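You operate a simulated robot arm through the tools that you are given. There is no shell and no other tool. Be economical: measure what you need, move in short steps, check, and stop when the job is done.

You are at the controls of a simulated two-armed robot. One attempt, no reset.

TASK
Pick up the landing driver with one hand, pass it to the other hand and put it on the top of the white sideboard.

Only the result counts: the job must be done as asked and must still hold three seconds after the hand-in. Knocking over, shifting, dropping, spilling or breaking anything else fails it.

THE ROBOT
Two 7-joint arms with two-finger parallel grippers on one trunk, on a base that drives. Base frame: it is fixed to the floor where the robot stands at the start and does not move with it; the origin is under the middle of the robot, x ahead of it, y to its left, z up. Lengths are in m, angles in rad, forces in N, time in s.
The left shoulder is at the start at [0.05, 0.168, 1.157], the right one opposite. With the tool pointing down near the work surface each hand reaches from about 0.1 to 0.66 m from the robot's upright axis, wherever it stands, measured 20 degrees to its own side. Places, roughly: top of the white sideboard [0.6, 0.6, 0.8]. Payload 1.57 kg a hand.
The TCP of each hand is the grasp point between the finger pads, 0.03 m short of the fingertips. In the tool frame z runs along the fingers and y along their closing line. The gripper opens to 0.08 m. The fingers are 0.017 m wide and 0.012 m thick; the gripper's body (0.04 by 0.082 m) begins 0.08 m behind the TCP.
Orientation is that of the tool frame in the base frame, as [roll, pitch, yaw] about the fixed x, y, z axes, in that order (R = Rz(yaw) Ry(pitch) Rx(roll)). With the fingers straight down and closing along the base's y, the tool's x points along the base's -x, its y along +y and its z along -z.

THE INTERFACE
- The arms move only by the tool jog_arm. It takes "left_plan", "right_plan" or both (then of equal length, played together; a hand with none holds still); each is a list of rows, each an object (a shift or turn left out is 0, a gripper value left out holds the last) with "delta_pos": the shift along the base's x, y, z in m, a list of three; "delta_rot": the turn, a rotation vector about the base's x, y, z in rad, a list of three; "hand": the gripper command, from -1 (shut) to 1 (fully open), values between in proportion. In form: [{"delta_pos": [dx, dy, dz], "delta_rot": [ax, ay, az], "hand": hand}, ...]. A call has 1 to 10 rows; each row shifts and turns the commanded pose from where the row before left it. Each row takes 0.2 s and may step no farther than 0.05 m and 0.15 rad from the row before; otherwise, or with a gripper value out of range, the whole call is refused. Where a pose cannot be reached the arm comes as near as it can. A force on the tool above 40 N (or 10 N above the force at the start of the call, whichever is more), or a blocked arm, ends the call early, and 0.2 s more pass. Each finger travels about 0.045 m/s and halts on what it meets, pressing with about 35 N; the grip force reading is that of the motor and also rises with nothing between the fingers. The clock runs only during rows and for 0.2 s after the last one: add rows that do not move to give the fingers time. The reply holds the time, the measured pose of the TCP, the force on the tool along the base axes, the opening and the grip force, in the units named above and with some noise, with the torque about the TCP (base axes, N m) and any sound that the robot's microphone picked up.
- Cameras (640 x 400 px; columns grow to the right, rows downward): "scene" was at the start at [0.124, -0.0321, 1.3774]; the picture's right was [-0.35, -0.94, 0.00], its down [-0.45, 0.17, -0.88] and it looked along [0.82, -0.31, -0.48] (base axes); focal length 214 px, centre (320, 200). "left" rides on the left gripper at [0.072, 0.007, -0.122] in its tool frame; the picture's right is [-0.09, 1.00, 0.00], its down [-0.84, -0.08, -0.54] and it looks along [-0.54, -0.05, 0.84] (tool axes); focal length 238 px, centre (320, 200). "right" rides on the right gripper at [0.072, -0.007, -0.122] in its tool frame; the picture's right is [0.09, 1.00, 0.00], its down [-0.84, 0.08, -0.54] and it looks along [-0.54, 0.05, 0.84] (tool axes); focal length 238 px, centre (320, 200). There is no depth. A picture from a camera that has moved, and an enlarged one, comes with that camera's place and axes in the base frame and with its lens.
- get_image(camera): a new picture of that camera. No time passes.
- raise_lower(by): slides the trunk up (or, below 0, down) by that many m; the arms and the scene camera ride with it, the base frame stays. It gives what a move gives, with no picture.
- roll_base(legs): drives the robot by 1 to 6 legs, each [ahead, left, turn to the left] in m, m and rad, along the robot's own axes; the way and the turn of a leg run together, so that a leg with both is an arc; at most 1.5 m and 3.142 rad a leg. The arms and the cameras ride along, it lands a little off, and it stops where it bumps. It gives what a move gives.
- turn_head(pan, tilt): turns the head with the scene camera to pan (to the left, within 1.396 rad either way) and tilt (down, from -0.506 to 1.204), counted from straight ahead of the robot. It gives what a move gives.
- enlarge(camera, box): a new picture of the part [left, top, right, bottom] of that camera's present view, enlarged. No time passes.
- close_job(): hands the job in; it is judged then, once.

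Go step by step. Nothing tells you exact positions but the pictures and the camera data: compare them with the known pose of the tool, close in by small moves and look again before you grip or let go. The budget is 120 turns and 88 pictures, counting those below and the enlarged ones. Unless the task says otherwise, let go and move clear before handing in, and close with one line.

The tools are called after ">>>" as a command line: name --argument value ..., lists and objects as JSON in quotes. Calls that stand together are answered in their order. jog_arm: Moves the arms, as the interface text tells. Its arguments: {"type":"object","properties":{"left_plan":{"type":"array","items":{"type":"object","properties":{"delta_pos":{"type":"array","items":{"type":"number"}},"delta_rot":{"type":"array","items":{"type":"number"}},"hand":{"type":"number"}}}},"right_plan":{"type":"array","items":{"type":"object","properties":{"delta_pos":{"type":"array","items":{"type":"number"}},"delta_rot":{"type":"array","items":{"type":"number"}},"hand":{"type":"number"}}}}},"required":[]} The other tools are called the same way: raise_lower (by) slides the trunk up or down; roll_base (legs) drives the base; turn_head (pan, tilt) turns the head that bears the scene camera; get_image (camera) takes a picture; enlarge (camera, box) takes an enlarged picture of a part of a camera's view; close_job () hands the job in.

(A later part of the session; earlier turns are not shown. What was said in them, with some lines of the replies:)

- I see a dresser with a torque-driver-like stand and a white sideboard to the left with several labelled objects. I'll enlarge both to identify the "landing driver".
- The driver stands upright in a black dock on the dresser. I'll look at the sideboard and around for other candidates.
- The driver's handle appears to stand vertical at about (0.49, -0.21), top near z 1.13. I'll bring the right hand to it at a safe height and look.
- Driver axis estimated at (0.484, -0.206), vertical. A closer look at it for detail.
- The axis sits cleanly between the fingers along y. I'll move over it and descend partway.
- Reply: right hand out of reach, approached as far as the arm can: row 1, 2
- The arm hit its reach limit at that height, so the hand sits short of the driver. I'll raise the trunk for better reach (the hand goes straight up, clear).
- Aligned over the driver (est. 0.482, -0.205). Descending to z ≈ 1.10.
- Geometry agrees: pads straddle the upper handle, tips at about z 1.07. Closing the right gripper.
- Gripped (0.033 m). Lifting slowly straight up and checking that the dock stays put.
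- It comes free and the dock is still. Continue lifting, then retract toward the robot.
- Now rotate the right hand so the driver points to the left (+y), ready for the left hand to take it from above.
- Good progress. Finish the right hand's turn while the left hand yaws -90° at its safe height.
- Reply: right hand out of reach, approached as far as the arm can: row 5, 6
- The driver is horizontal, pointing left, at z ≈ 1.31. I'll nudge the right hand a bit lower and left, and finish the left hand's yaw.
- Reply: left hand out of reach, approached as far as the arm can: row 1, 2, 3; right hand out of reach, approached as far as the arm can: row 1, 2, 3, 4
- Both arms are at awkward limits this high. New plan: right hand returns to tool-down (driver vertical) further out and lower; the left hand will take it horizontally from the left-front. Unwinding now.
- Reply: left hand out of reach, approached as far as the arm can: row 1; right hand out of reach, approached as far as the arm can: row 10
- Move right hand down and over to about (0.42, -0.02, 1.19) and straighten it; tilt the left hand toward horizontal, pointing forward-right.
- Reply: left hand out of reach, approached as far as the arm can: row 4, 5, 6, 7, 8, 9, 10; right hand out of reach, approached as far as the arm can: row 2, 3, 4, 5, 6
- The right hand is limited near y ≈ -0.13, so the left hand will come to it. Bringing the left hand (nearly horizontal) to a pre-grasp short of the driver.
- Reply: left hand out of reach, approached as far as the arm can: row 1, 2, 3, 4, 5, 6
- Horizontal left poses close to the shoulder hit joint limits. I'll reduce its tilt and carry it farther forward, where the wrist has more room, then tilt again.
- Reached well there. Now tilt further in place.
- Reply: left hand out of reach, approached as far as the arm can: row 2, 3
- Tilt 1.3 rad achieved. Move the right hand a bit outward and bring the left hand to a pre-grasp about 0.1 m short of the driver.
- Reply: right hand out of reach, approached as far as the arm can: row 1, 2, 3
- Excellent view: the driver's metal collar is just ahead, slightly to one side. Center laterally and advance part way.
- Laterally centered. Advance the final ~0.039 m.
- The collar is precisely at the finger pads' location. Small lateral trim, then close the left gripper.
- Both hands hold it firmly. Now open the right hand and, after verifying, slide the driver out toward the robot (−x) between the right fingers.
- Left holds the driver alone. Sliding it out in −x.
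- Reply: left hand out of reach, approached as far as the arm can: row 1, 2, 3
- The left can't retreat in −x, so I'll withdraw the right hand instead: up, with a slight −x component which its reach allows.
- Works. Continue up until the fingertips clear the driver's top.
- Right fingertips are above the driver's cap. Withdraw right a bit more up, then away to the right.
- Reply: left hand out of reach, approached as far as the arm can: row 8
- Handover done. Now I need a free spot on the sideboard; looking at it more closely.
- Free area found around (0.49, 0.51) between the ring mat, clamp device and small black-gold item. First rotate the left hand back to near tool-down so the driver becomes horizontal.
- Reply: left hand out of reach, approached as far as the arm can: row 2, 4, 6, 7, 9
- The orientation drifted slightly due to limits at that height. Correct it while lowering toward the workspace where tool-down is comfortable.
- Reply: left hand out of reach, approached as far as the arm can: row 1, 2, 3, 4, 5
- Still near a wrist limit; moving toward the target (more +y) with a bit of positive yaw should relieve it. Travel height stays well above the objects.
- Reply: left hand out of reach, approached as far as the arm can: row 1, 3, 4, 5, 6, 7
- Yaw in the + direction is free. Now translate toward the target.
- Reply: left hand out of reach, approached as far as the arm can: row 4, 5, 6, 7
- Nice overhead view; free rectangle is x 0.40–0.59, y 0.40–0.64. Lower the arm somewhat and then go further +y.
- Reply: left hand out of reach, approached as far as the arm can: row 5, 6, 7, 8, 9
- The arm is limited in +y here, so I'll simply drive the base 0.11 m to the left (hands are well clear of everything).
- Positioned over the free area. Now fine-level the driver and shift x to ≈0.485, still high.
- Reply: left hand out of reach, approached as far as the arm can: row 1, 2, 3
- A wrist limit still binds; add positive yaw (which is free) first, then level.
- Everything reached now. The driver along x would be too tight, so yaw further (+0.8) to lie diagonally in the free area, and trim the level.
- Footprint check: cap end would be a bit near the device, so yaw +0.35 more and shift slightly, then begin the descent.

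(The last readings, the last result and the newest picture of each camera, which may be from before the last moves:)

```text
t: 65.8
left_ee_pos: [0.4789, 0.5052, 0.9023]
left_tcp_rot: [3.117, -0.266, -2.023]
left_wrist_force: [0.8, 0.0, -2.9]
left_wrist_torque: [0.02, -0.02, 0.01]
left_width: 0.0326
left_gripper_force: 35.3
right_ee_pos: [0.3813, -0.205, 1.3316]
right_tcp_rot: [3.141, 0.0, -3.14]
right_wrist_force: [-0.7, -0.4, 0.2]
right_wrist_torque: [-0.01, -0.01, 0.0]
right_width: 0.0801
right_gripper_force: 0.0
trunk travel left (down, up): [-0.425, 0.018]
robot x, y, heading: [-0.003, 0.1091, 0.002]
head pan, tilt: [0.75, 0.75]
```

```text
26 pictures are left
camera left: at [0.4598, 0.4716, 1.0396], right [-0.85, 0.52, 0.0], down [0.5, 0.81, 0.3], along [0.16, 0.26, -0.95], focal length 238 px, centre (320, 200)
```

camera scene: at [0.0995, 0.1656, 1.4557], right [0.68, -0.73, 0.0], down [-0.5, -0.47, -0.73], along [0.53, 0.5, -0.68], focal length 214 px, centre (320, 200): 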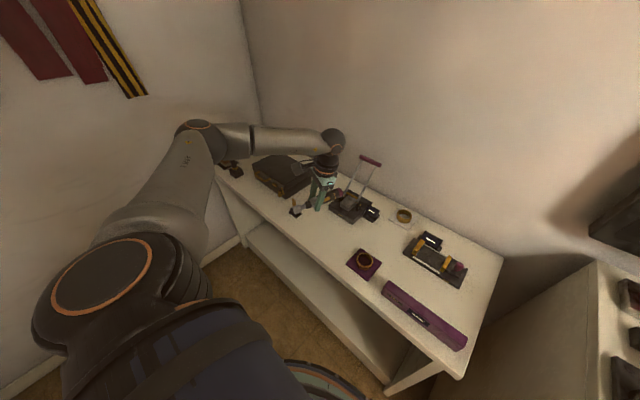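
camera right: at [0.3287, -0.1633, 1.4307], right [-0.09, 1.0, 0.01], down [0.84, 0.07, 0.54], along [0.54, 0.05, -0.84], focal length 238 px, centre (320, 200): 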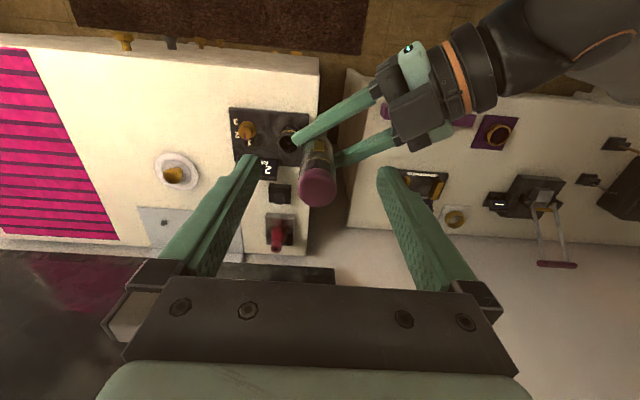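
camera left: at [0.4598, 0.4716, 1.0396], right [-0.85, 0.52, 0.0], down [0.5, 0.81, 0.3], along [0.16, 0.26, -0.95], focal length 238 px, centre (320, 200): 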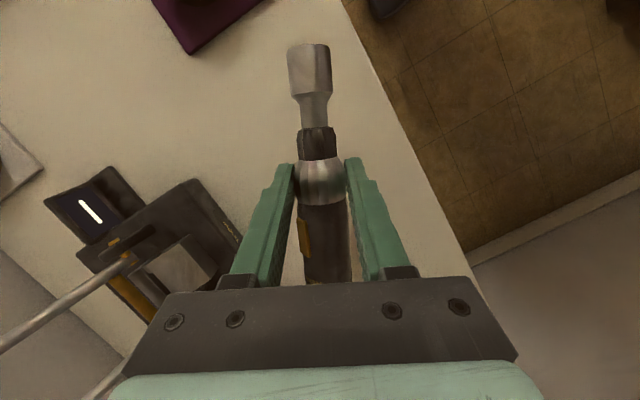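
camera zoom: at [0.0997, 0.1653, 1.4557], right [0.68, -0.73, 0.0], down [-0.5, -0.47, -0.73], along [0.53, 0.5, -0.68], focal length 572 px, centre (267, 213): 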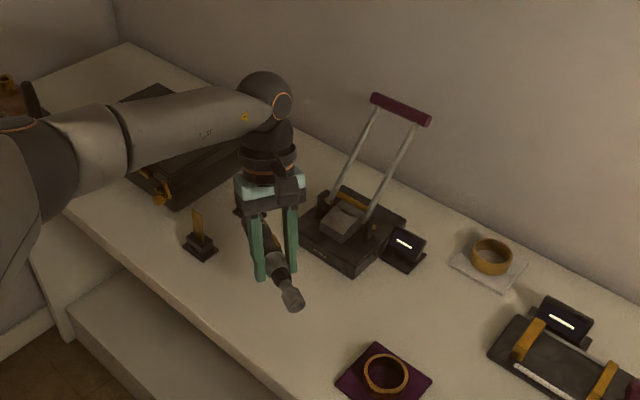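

Clear all round. Descend to near-contact.

>>> jog_arm --left_plan '[{"delta_pos": [0, 0, -0.02]}, {"delta_pos": [0, 0, -0.02]}, {"delta_pos": [0, 0, -0.015]}, {}, {}]'

>>> enlarge --camera "scene" --box '[270, 170, 390, 250]'

```text
t: 67.0
left_ee_pos: [0.4787, 0.5044, 0.849]
left_tcp_rot: [3.116, -0.266, -2.024]
left_wrist_force: [-0.6, -0.2, -3.8]
left_wrist_torque: [0.0, 0.0, -0.01]
left_width: 0.0327
left_gripper_force: 34.8
right_ee_pos: [0.3816, -0.205, 1.3309]
right_tcp_rot: [3.14, -0.002, -3.14]
right_wrist_force: [0.3, -0.5, 0.3]
right_wrist_torque: [-0.01, -0.02, -0.05]
right_width: 0.0799
right_gripper_force: 0.0
trunk travel left (down, up): [-0.425, 0.018]
robot x, y, heading: [-0.0007, 0.1108, 0.002]
head pan, tilt: [0.75, 0.75]
```

```text
5.00 times, centred on (330, 210) of scene
camera zoom: at [0.0996, 0.1652, 1.4557], right [0.68, -0.73, 0.0], down [-0.5, -0.47, -0.73], along [0.53, 0.5, -0.68], focal length 1072 px, centre (270, 150)
```

zoom: 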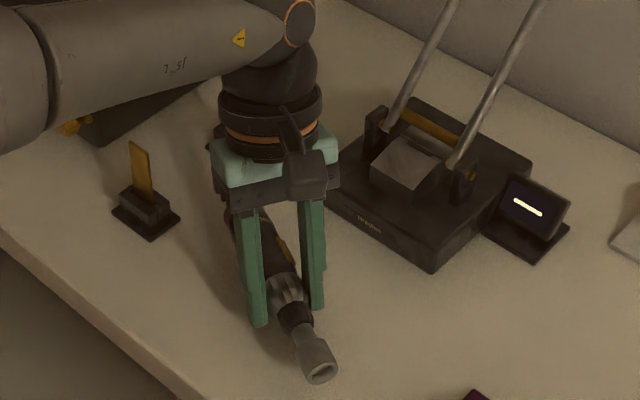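

Still free (force unchanged). Creep down in small steps until contact.

>>> jog_arm --left_plan '[{"delta_pos": [0, 0, -0.005]}, {"delta_pos": [0, 0, -0.004]}, {"delta_pos": [0, 0, -0.003]}, {}]'

```text
t: 68.0
left_ee_pos: [0.4782, 0.5062, 0.835]
left_tcp_rot: [3.114, -0.265, -2.022]
left_wrist_force: [0.2, 0.3, -3.2]
left_wrist_torque: [0.03, 0.0, 0.0]
left_width: 0.0326
left_gripper_force: 35.6
right_ee_pos: [0.3815, -0.2047, 1.3316]
right_tcp_rot: [3.14, -0.001, -3.14]
right_wrist_force: [-0.7, 0.0, 0.1]
right_wrist_torque: [0.01, -0.04, 0.01]
right_width: 0.0799
right_gripper_force: 0.1
trunk travel left (down, up): [-0.425, 0.018]
robot x, y, heading: [0.001, 0.1073, 0.007]
head pan, tilt: [0.75, 0.75]
```

>>> jog_arm --left_plan '[{"delta_pos": [0, 0, -0.002]}, {"delta_pos": [0, 0, -0.002]}, {}]'

>>> enlarge --camera "scene" --box '[270, 170, 390, 250]'

```text
t: 68.8
left_ee_pos: [0.4786, 0.5061, 0.8311]
left_tcp_rot: [3.115, -0.266, -2.025]
left_wrist_force: [0.3, -0.5, -2.8]
left_wrist_torque: [0.01, -0.05, -0.01]
left_width: 0.0325
left_gripper_force: 34.9
right_ee_pos: [0.3808, -0.2047, 1.3318]
right_tcp_rot: [3.14, 0.002, -3.139]
right_wrist_force: [-0.7, 0.3, 0.0]
right_wrist_torque: [0.01, 0.02, 0.04]
right_width: 0.0801
right_gripper_force: 0.1
trunk travel left (down, up): [-0.425, 0.018]
robot x, y, heading: [0.0013, 0.1067, 0.006]
head pan, tilt: [0.75, 0.75]
```

```text
5.00 times, centred on (330, 210) of scene
camera zoom: at [0.0994, 0.1651, 1.4557], right [0.68, -0.73, 0.0], down [-0.5, -0.47, -0.73], along [0.53, 0.5, -0.68], focal length 1072 px, centre (270, 150)
```

zoom: 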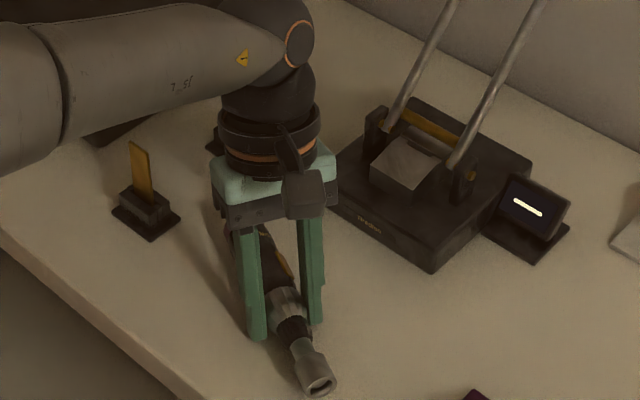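

>>> jog_arm --left_plan '[{"delta_pos": [0, 0, -0.002]}, {"delta_pos": [0, 0, -0.002]}, {}]'

```text
t: 69.6
left_ee_pos: [0.4778, 0.5062, 0.8316]
left_tcp_rot: [3.121, -0.263, -2.023]
left_wrist_force: [-6.0, 5.3, 26.5]
left_wrist_torque: [-0.04, -0.3, -0.27]
left_width: 0.033
left_gripper_force: 34.4
right_ee_pos: [0.3788, -0.2051, 1.3329]
right_tcp_rot: [3.138, 0.002, -3.138]
right_wrist_force: [-0.4, 0.2, -0.1]
right_wrist_torque: [0.03, -0.01, -0.02]
right_width: 0.0803
right_gripper_force: 0.1
trunk travel left (down, up): [-0.425, 0.018]
robot x, y, heading: [-0.0016, 0.1106, 0.003]
head pan, tilt: [0.75, 0.75]
```

Contact with the top (26 N). Ease back to unload, then check before releasing.

>>> jog_arm --left_plan '[{"delta_pos": [0, 0, 0.0025]}, {}]'

>>> get_image --camera "left"

```text
t: 70.2
left_ee_pos: [0.4774, 0.5054, 0.8318]
left_tcp_rot: [3.119, -0.262, -2.022]
left_wrist_force: [-1.3, 7.4, 21.3]
left_wrist_torque: [0.04, -0.38, 0.18]
left_width: 0.0325
left_gripper_force: 34.9
right_ee_pos: [0.3791, -0.2063, 1.3318]
right_tcp_rot: [3.141, 0.003, -3.139]
right_wrist_force: [0.5, 0.2, -1.1]
right_wrist_torque: [0.05, 0.01, 0.0]
right_width: 0.0797
right_gripper_force: 0.0
trunk travel left (down, up): [-0.425, 0.018]
robot x, y, heading: [0.001, 0.1056, 0.002]
head pan, tilt: [0.75, 0.75]
```

```text
23 pictures are left
camera left: at [0.4586, 0.4721, 0.9683], right [-0.85, 0.52, 0.0], down [0.49, 0.81, 0.3], along [0.16, 0.26, -0.95], focal length 238 px, centre (320, 200)
```

left: 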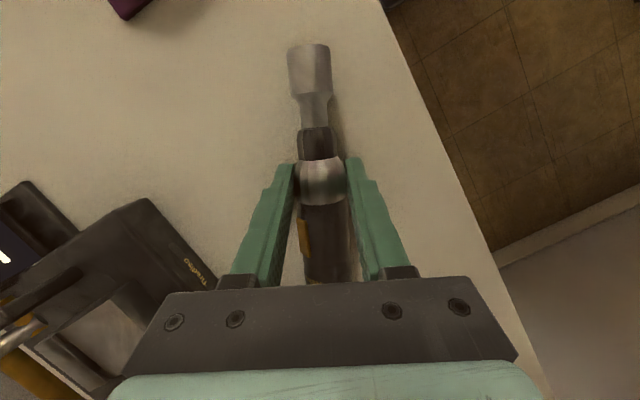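

>>> jog_arm --left_plan '[{"delta_pos": [0, 0, 0.002]}, {}]'

```text
t: 70.8
left_ee_pos: [0.4774, 0.5048, 0.8313]
left_tcp_rot: [3.116, -0.266, -2.025]
left_wrist_force: [0.4, 4.2, 6.7]
left_wrist_torque: [0.04, -0.22, 0.15]
left_width: 0.0329
left_gripper_force: 35.0
right_ee_pos: [0.3798, -0.2053, 1.3312]
right_tcp_rot: [3.141, 0.0, -3.141]
right_wrist_force: [-0.2, 0.7, -0.2]
right_wrist_torque: [-0.03, 0.0, 0.01]
right_width: 0.0801
right_gripper_force: 0.0
trunk travel left (down, up): [-0.425, 0.018]
robot x, y, heading: [0.0027, 0.1053, 0.002]
head pan, tilt: [0.75, 0.75]
```

Light contact now. Open the fingers just a little (to 0.042 m) so the driver settles between them.

>>> jog_arm --left_plan '[{"hand": 0.05}, {}, {}, {}]'

>>> get_image --camera "left"

>>> enlarge --camera "scene" --box '[270, 170, 390, 250]'

```text
t: 71.8
left_ee_pos: [0.4796, 0.5049, 0.8321]
left_tcp_rot: [3.117, -0.266, -2.024]
left_wrist_force: [0.6, 0.1, -0.3]
left_wrist_torque: [-0.01, -0.01, 0.0]
left_width: 0.0422
left_gripper_force: 0.0
right_ee_pos: [0.382, -0.205, 1.3319]
right_tcp_rot: [3.141, 0.001, -3.139]
right_wrist_force: [0.7, -0.2, 0.6]
right_wrist_torque: [0.02, -0.01, 0.0]
right_width: 0.0801
right_gripper_force: 0.1
trunk travel left (down, up): [-0.425, 0.018]
robot x, y, heading: [0.0006, 0.1072, 0.006]
head pan, tilt: [0.75, 0.75]
```

```text
22 pictures are left
camera left: at [0.4596, 0.4715, 0.9689], right [-0.85, 0.52, 0.0], down [0.5, 0.81, 0.3], along [0.16, 0.26, -0.95], focal length 238 px, centre (320, 200)
```

left: 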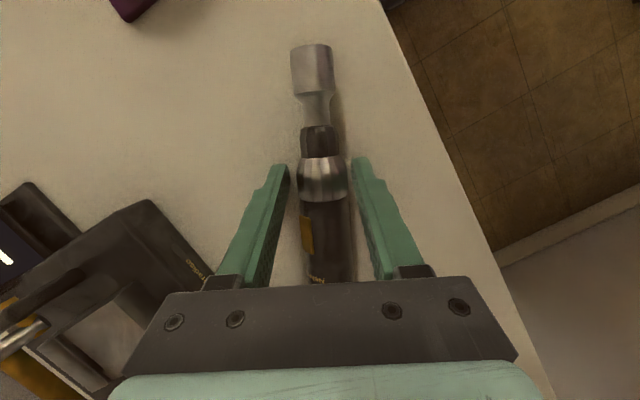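

```text
5.00 times, centred on (330, 210) of scene
camera zoom: at [0.0994, 0.1649, 1.4556], right [0.68, -0.73, 0.0], down [-0.5, -0.47, -0.73], along [0.53, 0.5, -0.68], focal length 1072 px, centre (270, 150)
```

zoom: 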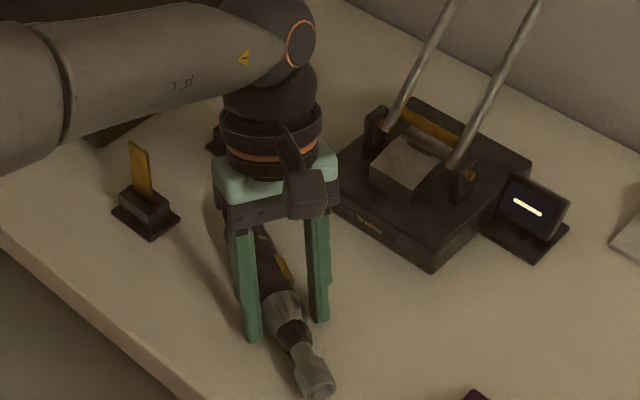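

It has settled on the surface. Wait a second to see whether it rolls.

>>> jog_arm --left_plan '[{}, {}, {}, {}, {}, {}, {}]'

>>> get_image --camera "left"

```text
t: 73.4
left_ee_pos: [0.4792, 0.5053, 0.8322]
left_tcp_rot: [3.115, -0.265, -2.023]
left_wrist_force: [0.5, 0.1, 0.4]
left_wrist_torque: [0.04, 0.02, -0.01]
left_width: 0.0419
left_gripper_force: 0.1
right_ee_pos: [0.3806, -0.2047, 1.3322]
right_tcp_rot: [3.14, -0.001, -3.141]
right_wrist_force: [0.7, -0.2, -0.1]
right_wrist_torque: [0.0, -0.03, 0.04]
right_width: 0.0803
right_gripper_force: 0.1
trunk travel left (down, up): [-0.425, 0.018]
robot x, y, heading: [-0.0018, 0.1121, -0.003]
head pan, tilt: [0.75, 0.75]
```

```text
20 pictures are left
camera left: at [0.4593, 0.4722, 0.9692], right [-0.85, 0.52, 0.0], down [0.5, 0.81, 0.3], along [0.16, 0.26, -0.95], focal length 238 px, centre (320, 200)
```

left: 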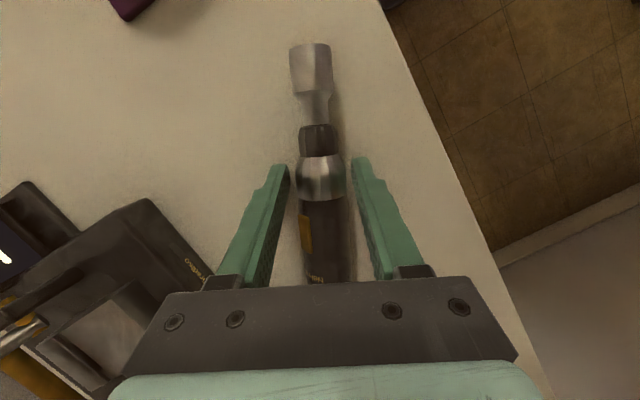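

Stable, only a tiny rock. Open fully and withdraw along the tool axis.

>>> jog_arm --left_plan '[{"hand": 0.8}, {}, {}, {"delta_pos": [0.0025, 0.005, 0.02]}, {"delta_pos": [0.0035, 0.007, 0.029]}, {"delta_pos": [0.0035, 0.007, 0.029]}, {"delta_pos": [0, 0, 0.04]}, {"delta_pos": [0, 0, 0.04]}, {}]'

>>> get_image --camera "left"

>>> enlarge --camera "scene" --box '[220, 120, 460, 270]'

```text
t: 75.4
left_ee_pos: [0.4906, 0.525, 0.9927]
left_tcp_rot: [3.115, -0.264, -2.024]
left_wrist_force: [0.1, -0.5, -0.6]
left_wrist_torque: [0.0, 0.05, 0.0]
left_width: 0.072
left_gripper_force: 0.0
right_ee_pos: [0.3824, -0.2065, 1.3315]
right_tcp_rot: [3.14, -0.001, -3.139]
right_wrist_force: [-0.4, -1.0, 0.7]
right_wrist_torque: [0.03, -0.03, -0.02]
right_width: 0.0803
right_gripper_force: 0.1
trunk travel left (down, up): [-0.425, 0.018]
robot x, y, heading: [0.0012, 0.108, 0.005]
head pan, tilt: [0.75, 0.75]
```

```text
19 pictures are left
camera left: at [0.4712, 0.4916, 1.1303], right [-0.85, 0.52, 0.0], down [0.5, 0.81, 0.3], along [0.16, 0.26, -0.95], focal length 238 px, centre (320, 200)
```

left: 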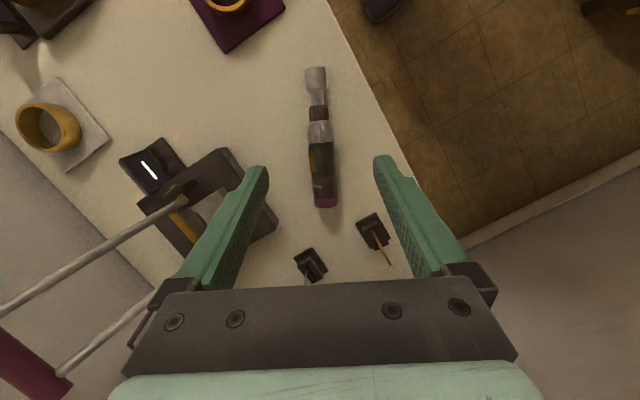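

```text
2.67 times, centred on (340, 195) of scene
camera zoom: at [0.0994, 0.1652, 1.4557], right [0.68, -0.73, 0.0], down [-0.5, -0.47, -0.73], along [0.53, 0.5, -0.68], focal length 572 px, centre (267, 213)
```

zoom: 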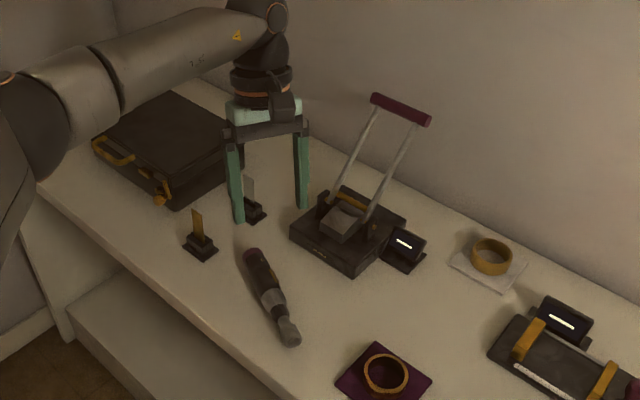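

The driver lies free on the sideboard, nothing disturbed. Raise a little more, and recheck that it stays still.

>>> jog_arm --left_plan '[{"delta_pos": [0, 0, 0.03]}, {"delta_pos": [0, 0, 0.03]}, {}, {}, {}, {}, {}, {}, {}, {}]'

>>> enlarge --camera "scene" --box '[220, 120, 460, 270]'

>>> turn_head --pan -0.45 --tilt 0.7

>>> get_image --camera "scene"

```text
t: 77.6
left_ee_pos: [0.4894, 0.5247, 1.0507]
left_tcp_rot: [3.116, -0.264, -2.024]
left_wrist_force: [0.0, 0.2, 0.3]
left_wrist_torque: [-0.01, 0.01, 0.02]
left_width: 0.0721
left_gripper_force: 0.0
right_ee_pos: [0.3808, -0.205, 1.3318]
right_tcp_rot: [3.14, 0.0, -3.14]
right_wrist_force: [-0.3, -0.6, 0.1]
right_wrist_torque: [0.0, -0.01, 0.0]
right_width: 0.0802
right_gripper_force: 0.1
trunk travel left (down, up): [-0.425, 0.018]
robot x, y, heading: [-0.0012, 0.1086, -0.002]
head pan, tilt: [0.75, 0.75]
```

```text
2.67 times, centred on (340, 195) of scene
camera zoom: at [0.0992, 0.165, 1.4557], right [0.68, -0.73, 0.0], down [-0.5, -0.47, -0.73], along [0.53, 0.5, -0.68], focal length 572 px, centre (267, 213)
```

zoom: 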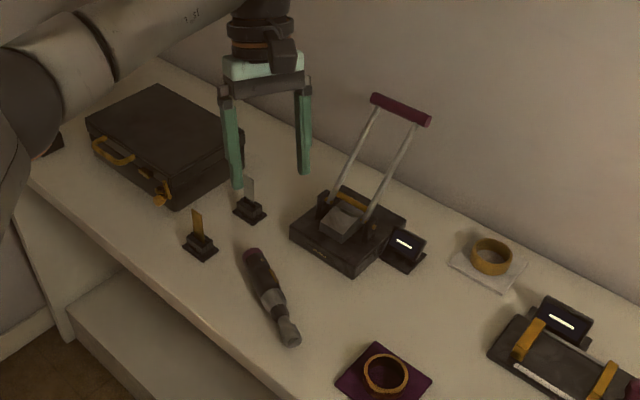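

```text
t: 79.0
left_ee_pos: [0.4889, 0.5248, 1.0503]
left_tcp_rot: [3.114, -0.264, -2.024]
left_wrist_force: [-0.6, -0.2, -0.3]
left_wrist_torque: [0.01, -0.02, 0.0]
left_width: 0.0721
left_gripper_force: 0.0
right_ee_pos: [0.3795, -0.2047, 1.3312]
right_tcp_rot: [3.139, 0.0, -3.14]
right_wrist_force: [0.8, -0.4, -0.6]
right_wrist_torque: [0.01, 0.02, 0.03]
right_width: 0.08
right_gripper_force: 0.1
trunk travel left (down, up): [-0.425, 0.018]
robot x, y, heading: [-0.0003, 0.1091, 0.001]
head pan, tilt: [-0.45, 0.7]
```

```text
16 pictures are left
camera scene: at [0.1153, 0.0715, 1.46], right [-0.43, -0.9, 0.0], down [-0.58, 0.28, -0.76], along [0.69, -0.33, -0.64], focal length 214 px, centre (320, 200)
```

scene: 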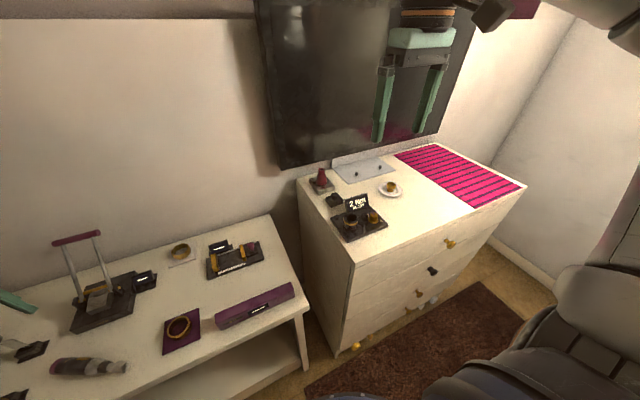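

The driver lies still on the white sideboard, everything else is in its place, and both hands are empty and clear. Handing in.

>>> close_job

```text
The job is handed in.
```

The job is handed in: the right hand picked up the driver from its dock, passed it to the left hand, and the left hand laid it on the white sideboard. When I last looked it was lying still there, and nothing else in the pictures had moved.
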